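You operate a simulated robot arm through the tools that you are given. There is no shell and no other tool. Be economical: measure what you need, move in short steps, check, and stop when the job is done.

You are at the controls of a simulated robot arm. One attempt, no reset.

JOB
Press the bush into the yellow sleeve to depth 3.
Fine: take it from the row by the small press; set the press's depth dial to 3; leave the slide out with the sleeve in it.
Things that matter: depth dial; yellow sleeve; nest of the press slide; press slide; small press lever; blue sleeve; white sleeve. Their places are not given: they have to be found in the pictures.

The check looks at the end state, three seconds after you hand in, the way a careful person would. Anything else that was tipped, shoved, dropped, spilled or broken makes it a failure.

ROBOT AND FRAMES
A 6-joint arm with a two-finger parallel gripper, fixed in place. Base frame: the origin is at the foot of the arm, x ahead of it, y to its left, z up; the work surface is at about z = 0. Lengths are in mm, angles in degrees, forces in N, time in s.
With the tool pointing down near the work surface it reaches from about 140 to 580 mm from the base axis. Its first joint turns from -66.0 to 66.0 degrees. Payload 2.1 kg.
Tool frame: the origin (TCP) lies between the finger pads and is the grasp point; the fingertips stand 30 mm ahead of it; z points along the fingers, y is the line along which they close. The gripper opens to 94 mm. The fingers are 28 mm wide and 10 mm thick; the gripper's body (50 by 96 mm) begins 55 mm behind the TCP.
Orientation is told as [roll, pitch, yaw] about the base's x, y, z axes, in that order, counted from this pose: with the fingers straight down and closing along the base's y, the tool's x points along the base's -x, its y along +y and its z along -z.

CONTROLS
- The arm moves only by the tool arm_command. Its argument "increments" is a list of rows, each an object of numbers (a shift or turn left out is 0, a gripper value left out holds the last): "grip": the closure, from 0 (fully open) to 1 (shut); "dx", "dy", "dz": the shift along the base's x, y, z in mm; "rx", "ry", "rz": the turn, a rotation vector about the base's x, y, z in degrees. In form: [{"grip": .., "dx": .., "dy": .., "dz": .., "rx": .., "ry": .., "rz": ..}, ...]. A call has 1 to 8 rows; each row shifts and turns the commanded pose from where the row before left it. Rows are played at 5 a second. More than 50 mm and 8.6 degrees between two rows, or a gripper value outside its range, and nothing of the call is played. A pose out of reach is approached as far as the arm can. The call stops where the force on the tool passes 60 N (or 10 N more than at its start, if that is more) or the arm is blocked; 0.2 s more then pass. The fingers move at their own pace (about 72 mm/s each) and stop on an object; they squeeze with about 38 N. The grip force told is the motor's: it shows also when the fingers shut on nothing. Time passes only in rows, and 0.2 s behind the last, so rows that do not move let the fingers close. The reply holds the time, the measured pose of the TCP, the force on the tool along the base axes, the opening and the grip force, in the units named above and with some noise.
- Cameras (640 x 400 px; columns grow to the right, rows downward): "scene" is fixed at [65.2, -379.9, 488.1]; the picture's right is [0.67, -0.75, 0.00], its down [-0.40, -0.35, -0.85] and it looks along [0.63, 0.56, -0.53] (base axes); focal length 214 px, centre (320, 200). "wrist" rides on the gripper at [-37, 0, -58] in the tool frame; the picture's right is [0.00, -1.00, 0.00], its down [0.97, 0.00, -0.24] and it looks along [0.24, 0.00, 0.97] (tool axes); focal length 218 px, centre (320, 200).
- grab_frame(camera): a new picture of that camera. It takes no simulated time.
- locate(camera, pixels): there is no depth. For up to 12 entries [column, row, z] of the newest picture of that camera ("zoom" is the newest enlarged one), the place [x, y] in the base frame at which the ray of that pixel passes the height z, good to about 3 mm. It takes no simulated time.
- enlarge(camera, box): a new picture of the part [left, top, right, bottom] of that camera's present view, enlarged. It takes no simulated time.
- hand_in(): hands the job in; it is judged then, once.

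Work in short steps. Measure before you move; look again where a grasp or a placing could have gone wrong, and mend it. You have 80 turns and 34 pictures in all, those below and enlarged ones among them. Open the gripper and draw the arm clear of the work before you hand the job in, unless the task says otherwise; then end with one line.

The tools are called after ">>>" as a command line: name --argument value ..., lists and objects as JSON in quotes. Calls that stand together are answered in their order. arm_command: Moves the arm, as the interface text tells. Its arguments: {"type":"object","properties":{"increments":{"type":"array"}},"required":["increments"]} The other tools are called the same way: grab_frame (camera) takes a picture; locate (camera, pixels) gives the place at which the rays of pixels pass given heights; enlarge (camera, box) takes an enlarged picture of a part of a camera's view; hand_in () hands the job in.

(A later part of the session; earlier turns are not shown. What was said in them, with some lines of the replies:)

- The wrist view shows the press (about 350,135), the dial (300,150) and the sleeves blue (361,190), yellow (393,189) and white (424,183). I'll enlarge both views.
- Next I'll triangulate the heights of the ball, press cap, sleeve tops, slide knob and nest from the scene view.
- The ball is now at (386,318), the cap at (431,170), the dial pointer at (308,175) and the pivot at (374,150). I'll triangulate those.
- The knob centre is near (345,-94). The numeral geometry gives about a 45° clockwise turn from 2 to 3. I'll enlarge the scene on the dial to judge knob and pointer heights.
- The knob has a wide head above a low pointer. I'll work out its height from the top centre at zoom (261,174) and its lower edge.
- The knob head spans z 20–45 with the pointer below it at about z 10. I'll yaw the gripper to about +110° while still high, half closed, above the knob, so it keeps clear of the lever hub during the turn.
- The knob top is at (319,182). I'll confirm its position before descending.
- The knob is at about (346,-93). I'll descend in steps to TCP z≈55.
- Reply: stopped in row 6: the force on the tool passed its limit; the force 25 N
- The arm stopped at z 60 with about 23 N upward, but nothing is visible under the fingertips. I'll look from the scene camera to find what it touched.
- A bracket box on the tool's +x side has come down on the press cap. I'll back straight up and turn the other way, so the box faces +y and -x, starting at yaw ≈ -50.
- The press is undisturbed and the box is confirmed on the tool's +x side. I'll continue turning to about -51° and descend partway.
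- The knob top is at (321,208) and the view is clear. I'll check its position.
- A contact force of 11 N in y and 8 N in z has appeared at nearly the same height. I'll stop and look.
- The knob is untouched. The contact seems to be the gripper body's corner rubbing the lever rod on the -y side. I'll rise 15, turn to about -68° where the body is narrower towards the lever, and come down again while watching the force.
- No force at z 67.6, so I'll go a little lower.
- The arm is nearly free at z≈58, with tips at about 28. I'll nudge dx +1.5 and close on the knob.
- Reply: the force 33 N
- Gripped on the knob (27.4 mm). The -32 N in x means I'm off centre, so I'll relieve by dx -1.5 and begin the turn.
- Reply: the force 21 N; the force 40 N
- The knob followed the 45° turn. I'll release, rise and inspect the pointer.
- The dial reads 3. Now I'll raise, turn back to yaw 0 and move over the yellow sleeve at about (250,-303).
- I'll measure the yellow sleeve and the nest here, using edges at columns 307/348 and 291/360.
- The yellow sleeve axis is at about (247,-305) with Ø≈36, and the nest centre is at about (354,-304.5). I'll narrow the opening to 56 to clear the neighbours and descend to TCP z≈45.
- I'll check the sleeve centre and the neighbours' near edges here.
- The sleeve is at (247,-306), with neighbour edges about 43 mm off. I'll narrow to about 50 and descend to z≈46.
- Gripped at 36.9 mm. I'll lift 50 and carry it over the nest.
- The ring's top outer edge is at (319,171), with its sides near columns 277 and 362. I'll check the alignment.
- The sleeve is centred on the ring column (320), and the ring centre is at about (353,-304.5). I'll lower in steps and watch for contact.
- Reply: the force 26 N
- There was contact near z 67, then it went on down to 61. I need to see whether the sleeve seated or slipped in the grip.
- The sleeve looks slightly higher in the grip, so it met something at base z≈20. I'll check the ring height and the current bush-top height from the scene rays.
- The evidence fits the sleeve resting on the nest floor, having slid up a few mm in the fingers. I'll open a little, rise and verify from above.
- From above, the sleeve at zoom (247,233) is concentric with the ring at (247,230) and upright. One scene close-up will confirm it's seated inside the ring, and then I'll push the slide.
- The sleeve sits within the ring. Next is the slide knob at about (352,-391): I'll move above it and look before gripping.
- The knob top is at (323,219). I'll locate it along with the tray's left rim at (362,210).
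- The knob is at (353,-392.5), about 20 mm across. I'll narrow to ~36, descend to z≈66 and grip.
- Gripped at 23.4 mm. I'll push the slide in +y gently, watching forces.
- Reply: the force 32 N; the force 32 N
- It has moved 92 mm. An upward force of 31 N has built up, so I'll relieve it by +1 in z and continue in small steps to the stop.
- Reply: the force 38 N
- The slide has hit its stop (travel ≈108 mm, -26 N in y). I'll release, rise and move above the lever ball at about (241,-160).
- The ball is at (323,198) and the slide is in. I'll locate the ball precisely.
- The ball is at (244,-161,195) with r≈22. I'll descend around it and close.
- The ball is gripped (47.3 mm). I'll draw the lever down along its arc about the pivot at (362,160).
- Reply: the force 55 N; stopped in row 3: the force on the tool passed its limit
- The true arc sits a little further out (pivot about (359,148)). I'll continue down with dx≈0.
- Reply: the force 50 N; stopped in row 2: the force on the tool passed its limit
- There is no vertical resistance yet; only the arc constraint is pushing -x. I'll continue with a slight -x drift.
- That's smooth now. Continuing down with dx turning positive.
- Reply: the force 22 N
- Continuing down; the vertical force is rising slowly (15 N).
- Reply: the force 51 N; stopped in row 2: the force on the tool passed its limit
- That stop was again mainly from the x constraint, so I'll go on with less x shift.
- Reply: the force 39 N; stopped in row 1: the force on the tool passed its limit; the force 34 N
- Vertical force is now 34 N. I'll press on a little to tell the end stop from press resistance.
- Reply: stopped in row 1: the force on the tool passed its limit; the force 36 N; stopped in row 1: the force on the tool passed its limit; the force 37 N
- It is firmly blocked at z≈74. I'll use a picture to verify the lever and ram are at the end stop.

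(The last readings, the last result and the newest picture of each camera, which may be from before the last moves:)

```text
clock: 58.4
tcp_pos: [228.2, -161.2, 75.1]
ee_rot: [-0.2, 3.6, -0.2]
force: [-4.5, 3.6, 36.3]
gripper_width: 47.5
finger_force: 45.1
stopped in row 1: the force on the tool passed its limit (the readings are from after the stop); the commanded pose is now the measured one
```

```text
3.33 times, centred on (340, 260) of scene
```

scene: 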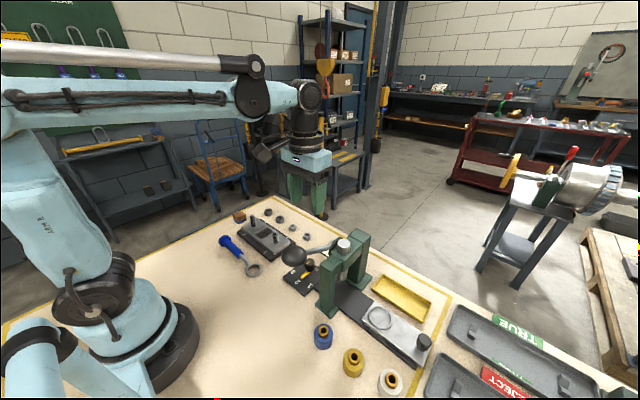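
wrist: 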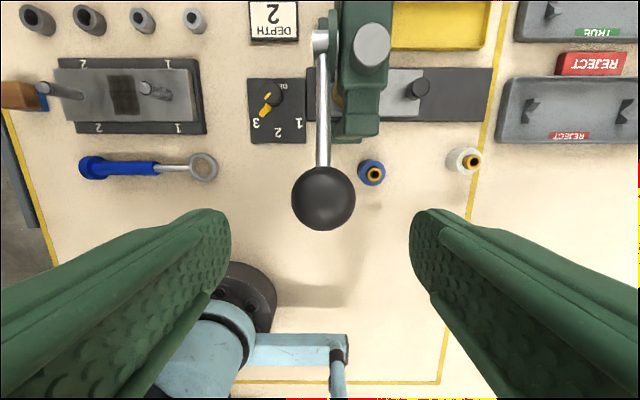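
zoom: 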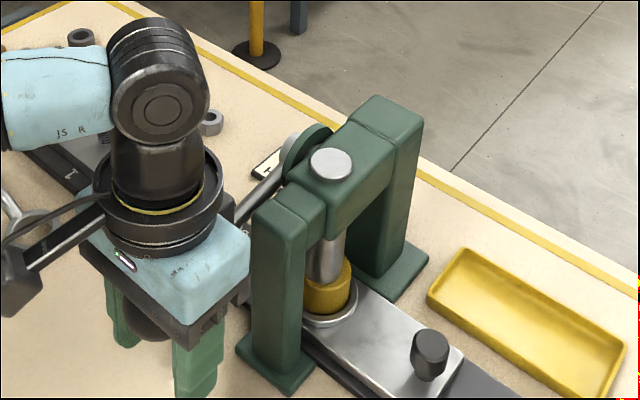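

The ram is fully down on the sleeve, so the press is at its stop. I'll raise the lever back along the recorded path.

>>> arm_command --increments '[{"dx": 0, "dz": 6}, {"dx": 0, "dz": 6}, {"dx": -0.5, "dz": 6}, {"dx": -0.5, "dz": 6}, {"dx": -0.3, "dz": 6}, {}]'

>>> arm_command --increments '[{"dx": 0, "dz": 6}, {"dx": 0, "dz": 6}, {"dx": 0.3, "dz": 6}, {"dx": 0.6, "dz": 6}, {}]'

```text
clock: 59.8
tcp_pos: [226.5, -160.8, 103.6]
ee_rot: [0.0, 3.8, -0.4]
force: [-25.3, 12.4, 0.5]
gripper_width: 47.6
finger_force: 44.4
```

```text
clock: 61.0
tcp_pos: [228.5, -160.6, 128.3]
ee_rot: [-0.3, 3.1, -0.2]
force: [17.6, -19.2, -5.4]
gripper_width: 47.2
finger_force: 45.1
```

>>> arm_command --increments '[{"dx": 1.2, "dz": 6}, {"dx": 1, "dz": 6}, {"dx": 1.2, "dz": 6}, {"dx": 1.4, "dz": 6}, {}]'

>>> arm_command --increments '[{"dx": 1.5, "dz": 6}, {"dx": 1.6, "dz": 6}, {"dx": 1.6, "dz": 6}, {"dx": 1.7, "dz": 6}, {}]'

```text
clock: 62.2
tcp_pos: [235.3, -160.8, 151.1]
ee_rot: [-0.3, 3.2, -0.2]
force: [24.8, -25.9, -16.4]
gripper_width: 47.2
finger_force: 45.1
```

```text
clock: 63.2
tcp_pos: [241.5, -160.4, 172.7]
ee_rot: [-0.4, 3.1, -0.1]
force: [2.9, -5.1, -16.3]
gripper_width: 47.5
finger_force: 45.1
stopped in row 5: the force on the tool passed its limit (the readings are from after the stop); the commanded pose is now the measured one
```

It stopped at z 173. I'll try a little further to see whether this is the upper stop or just the arc constraint.

>>> arm_command --increments '[{"dx": 1.5, "dz": 4}, {"dx": 1.5, "dz": 4}, {}]'

>>> arm_command --increments '[{"dx": 1.5, "dz": 4}, {"dx": 1.5, "dz": 4}, {}]'

```text
clock: 64.0
tcp_pos: [243.2, -161.0, 180.9]
ee_rot: [-0.4, 3.5, -0.4]
force: [-29.6, -7.8, -28.3]
gripper_width: 47.4
finger_force: 45.1
```

```text
clock: 64.8
tcp_pos: [243.1, -161.9, 190.6]
ee_rot: [-0.4, 3.9, -0.3]
force: [-51.0, -7.1, -29.8]
gripper_width: 47.7
finger_force: 44.4
```

I'll relieve x and finish the last few mm upward.

>>> arm_command --increments '[{"dx": -3, "dz": 0}, {"dz": 3}, {"dz": 3}, {}]'

>>> arm_command --increments '[{"dz": 3}, {"dz": 3}, {}]'

```text
clock: 65.8
tcp_pos: [243.6, -162.4, 196.2]
ee_rot: [-0.5, 3.3, -0.2]
force: [-24.8, -13.7, -30.2]
gripper_width: 47.5
finger_force: 44.8
```

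```text
clock: 66.4
tcp_pos: [244.0, -159.3, 196.4]
ee_rot: [-0.6, 2.9, -0.1]
force: [-1.3, -2.2, -19.7]
gripper_width: 47.4
finger_force: 44.8
stopped in row 2: the force on the tool passed its limit (the readings are from after the stop); the commanded pose is now the measured one
```

The lever is back at its upper stop. I'll open, rise, straighten the tool and return above the slide knob.

>>> arm_command --increments '[{"grip": 0.2}, {}, {"dz": 30}, {"dz": 40}, {"dz": 28, "ry": -2.5, "rx": 0.7}, {}]'

>>> arm_command --increments '[{"grip": 0.62, "dx": 20, "dy": -30}, {"dx": 30, "dy": -33}, {"dx": 30, "dy": -33}, {"dx": 29, "dy": -27}, {}]'

```text
clock: 67.8
tcp_pos: [247.0, -159.3, 297.1]
ee_rot: [0.2, 0.4, -0.1]
force: [0.5, 0.3, 0.2]
gripper_width: 75.2
finger_force: 0.0
```

```text
clock: 69.0
tcp_pos: [353.0, -282.9, 299.7]
ee_rot: [0.2, 0.3, -0.2]
force: [-0.3, -0.1, 0.0]
gripper_width: 35.7
finger_force: 0.0
```

The tool is over the knob at (353,-283). I'll descend and grip.

>>> arm_command --increments '[{"dz": -50, "dy": -0.7}, {"dz": -50}, {"dz": -50}, {"dz": -40}, {"dz": -25}, {"dz": -17}, {}]'

>>> arm_command --increments '[{"grip": 0.75}, {"grip": 1.0}, {}]'

```text
clock: 70.6
tcp_pos: [353.6, -286.8, 65.4]
ee_rot: [0.1, 0.4, -0.2]
force: [-0.8, -0.3, 0.1]
gripper_width: 35.9
finger_force: 0.1
```

```text
clock: 71.4
tcp_pos: [354.9, -286.9, 65.0]
ee_rot: [0.2, 0.4, -0.1]
force: [0.6, 2.2, -7.4]
gripper_width: 23.6
finger_force: 45.2
```

Gripped. I'll pull the slide out in -y, about 107 mm.

>>> arm_command --increments '[{"dy": -6}, {"dy": -10}, {"dy": -10}, {"dy": -10}, {"dy": -10}, {}]'

>>> arm_command --increments '[{"dy": -10}, {"dy": -10}, {"dy": -10}, {"dy": -10}, {"dy": -10}, {}]'

>>> arm_command --increments '[{"dy": -4}, {"dy": -3}, {"dy": -2}, {"dy": -2}, {}]'

```text
clock: 72.8
tcp_pos: [354.1, -328.9, 65.1]
ee_rot: [0.2, 0.2, 0.0]
force: [13.2, 0.2, -27.9]
gripper_width: 23.2
finger_force: 44.9
```

```text
clock: 74.2
tcp_pos: [353.0, -381.0, 67.0]
ee_rot: [0.1, 0.0, 0.1]
force: [25.6, 0.3, 18.8]
gripper_width: 23.5
finger_force: 45.3
```

```text
clock: 75.4
tcp_pos: [352.2, -392.8, 65.6]
ee_rot: [0.1, 0.6, -0.1]
force: [1.6, -0.3, 19.0]
gripper_width: 23.4
finger_force: 45.0
```

The slide is back at its original out position. I'll release, rise clear and back toward a view for the last picture.

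>>> arm_command --increments '[{"grip": 0.62}, {}, {"dz": 30}, {"dz": 45}, {"dz": 45}, {"dz": 40, "dy": 30, "dx": -20}, {"dy": 40, "dx": -10}, {}]'

>>> grab_frame --camera "wrist"

```text
refused: row 6 steps farther than a row can; nothing moved
```

```text
0 pictures are left
```

wrist: 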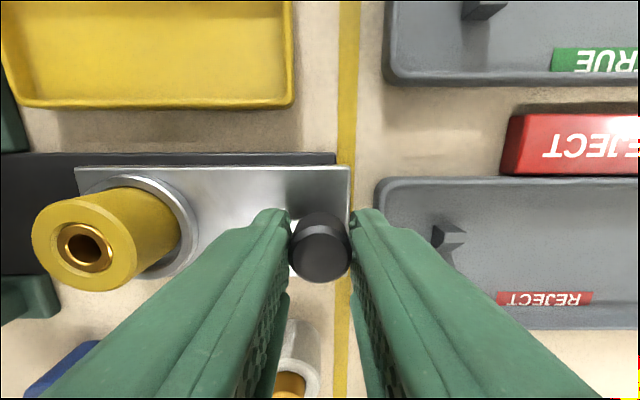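

The picture shows the yellow sleeve upright in the nest with the bush pressed in, and the slide out. That move was refused for too large a step, so I'll release and draw clear in shorter ones.

>>> arm_command --increments '[{"grip": 0.62}, {}, {"dz": 30}, {"dz": 45}, {"dz": 45}, {"dz": 45}, {"dz": 45}, {}]'

```text
clock: 77.2
tcp_pos: [352.8, -388.7, 274.4]
ee_rot: [0.1, 0.4, -0.2]
force: [0.1, -0.2, 0.3]
gripper_width: 35.9
finger_force: 0.1
```

The arm is clear at z 274. I'll open the gripper fully and then hand in.

>>> arm_command --increments '[{"grip": 0.0, "dz": 40}, {"dz": 30}, {}]'

>>> hand_in

```text
clock: 78.0
tcp_pos: [331.5, -365.1, 322.8]
ee_rot: [0.1, 0.4, -0.1]
force: [-0.3, -0.2, 0.1]
gripper_width: 93.8
finger_force: 0.1
out of reach, approached as far as the arm can: row 1, 2
```

```text
The job is handed in.
```

I set the dial to 3, pressed the bush into the yellow sleeve down to the press's stop, and left the slide out with the sleeve in its nest. The lever is back up, the arm is clear and the job is handed in. Early on, the gripper's bracket touched the press cap once, and a later scene picture showed nothing moved by it.
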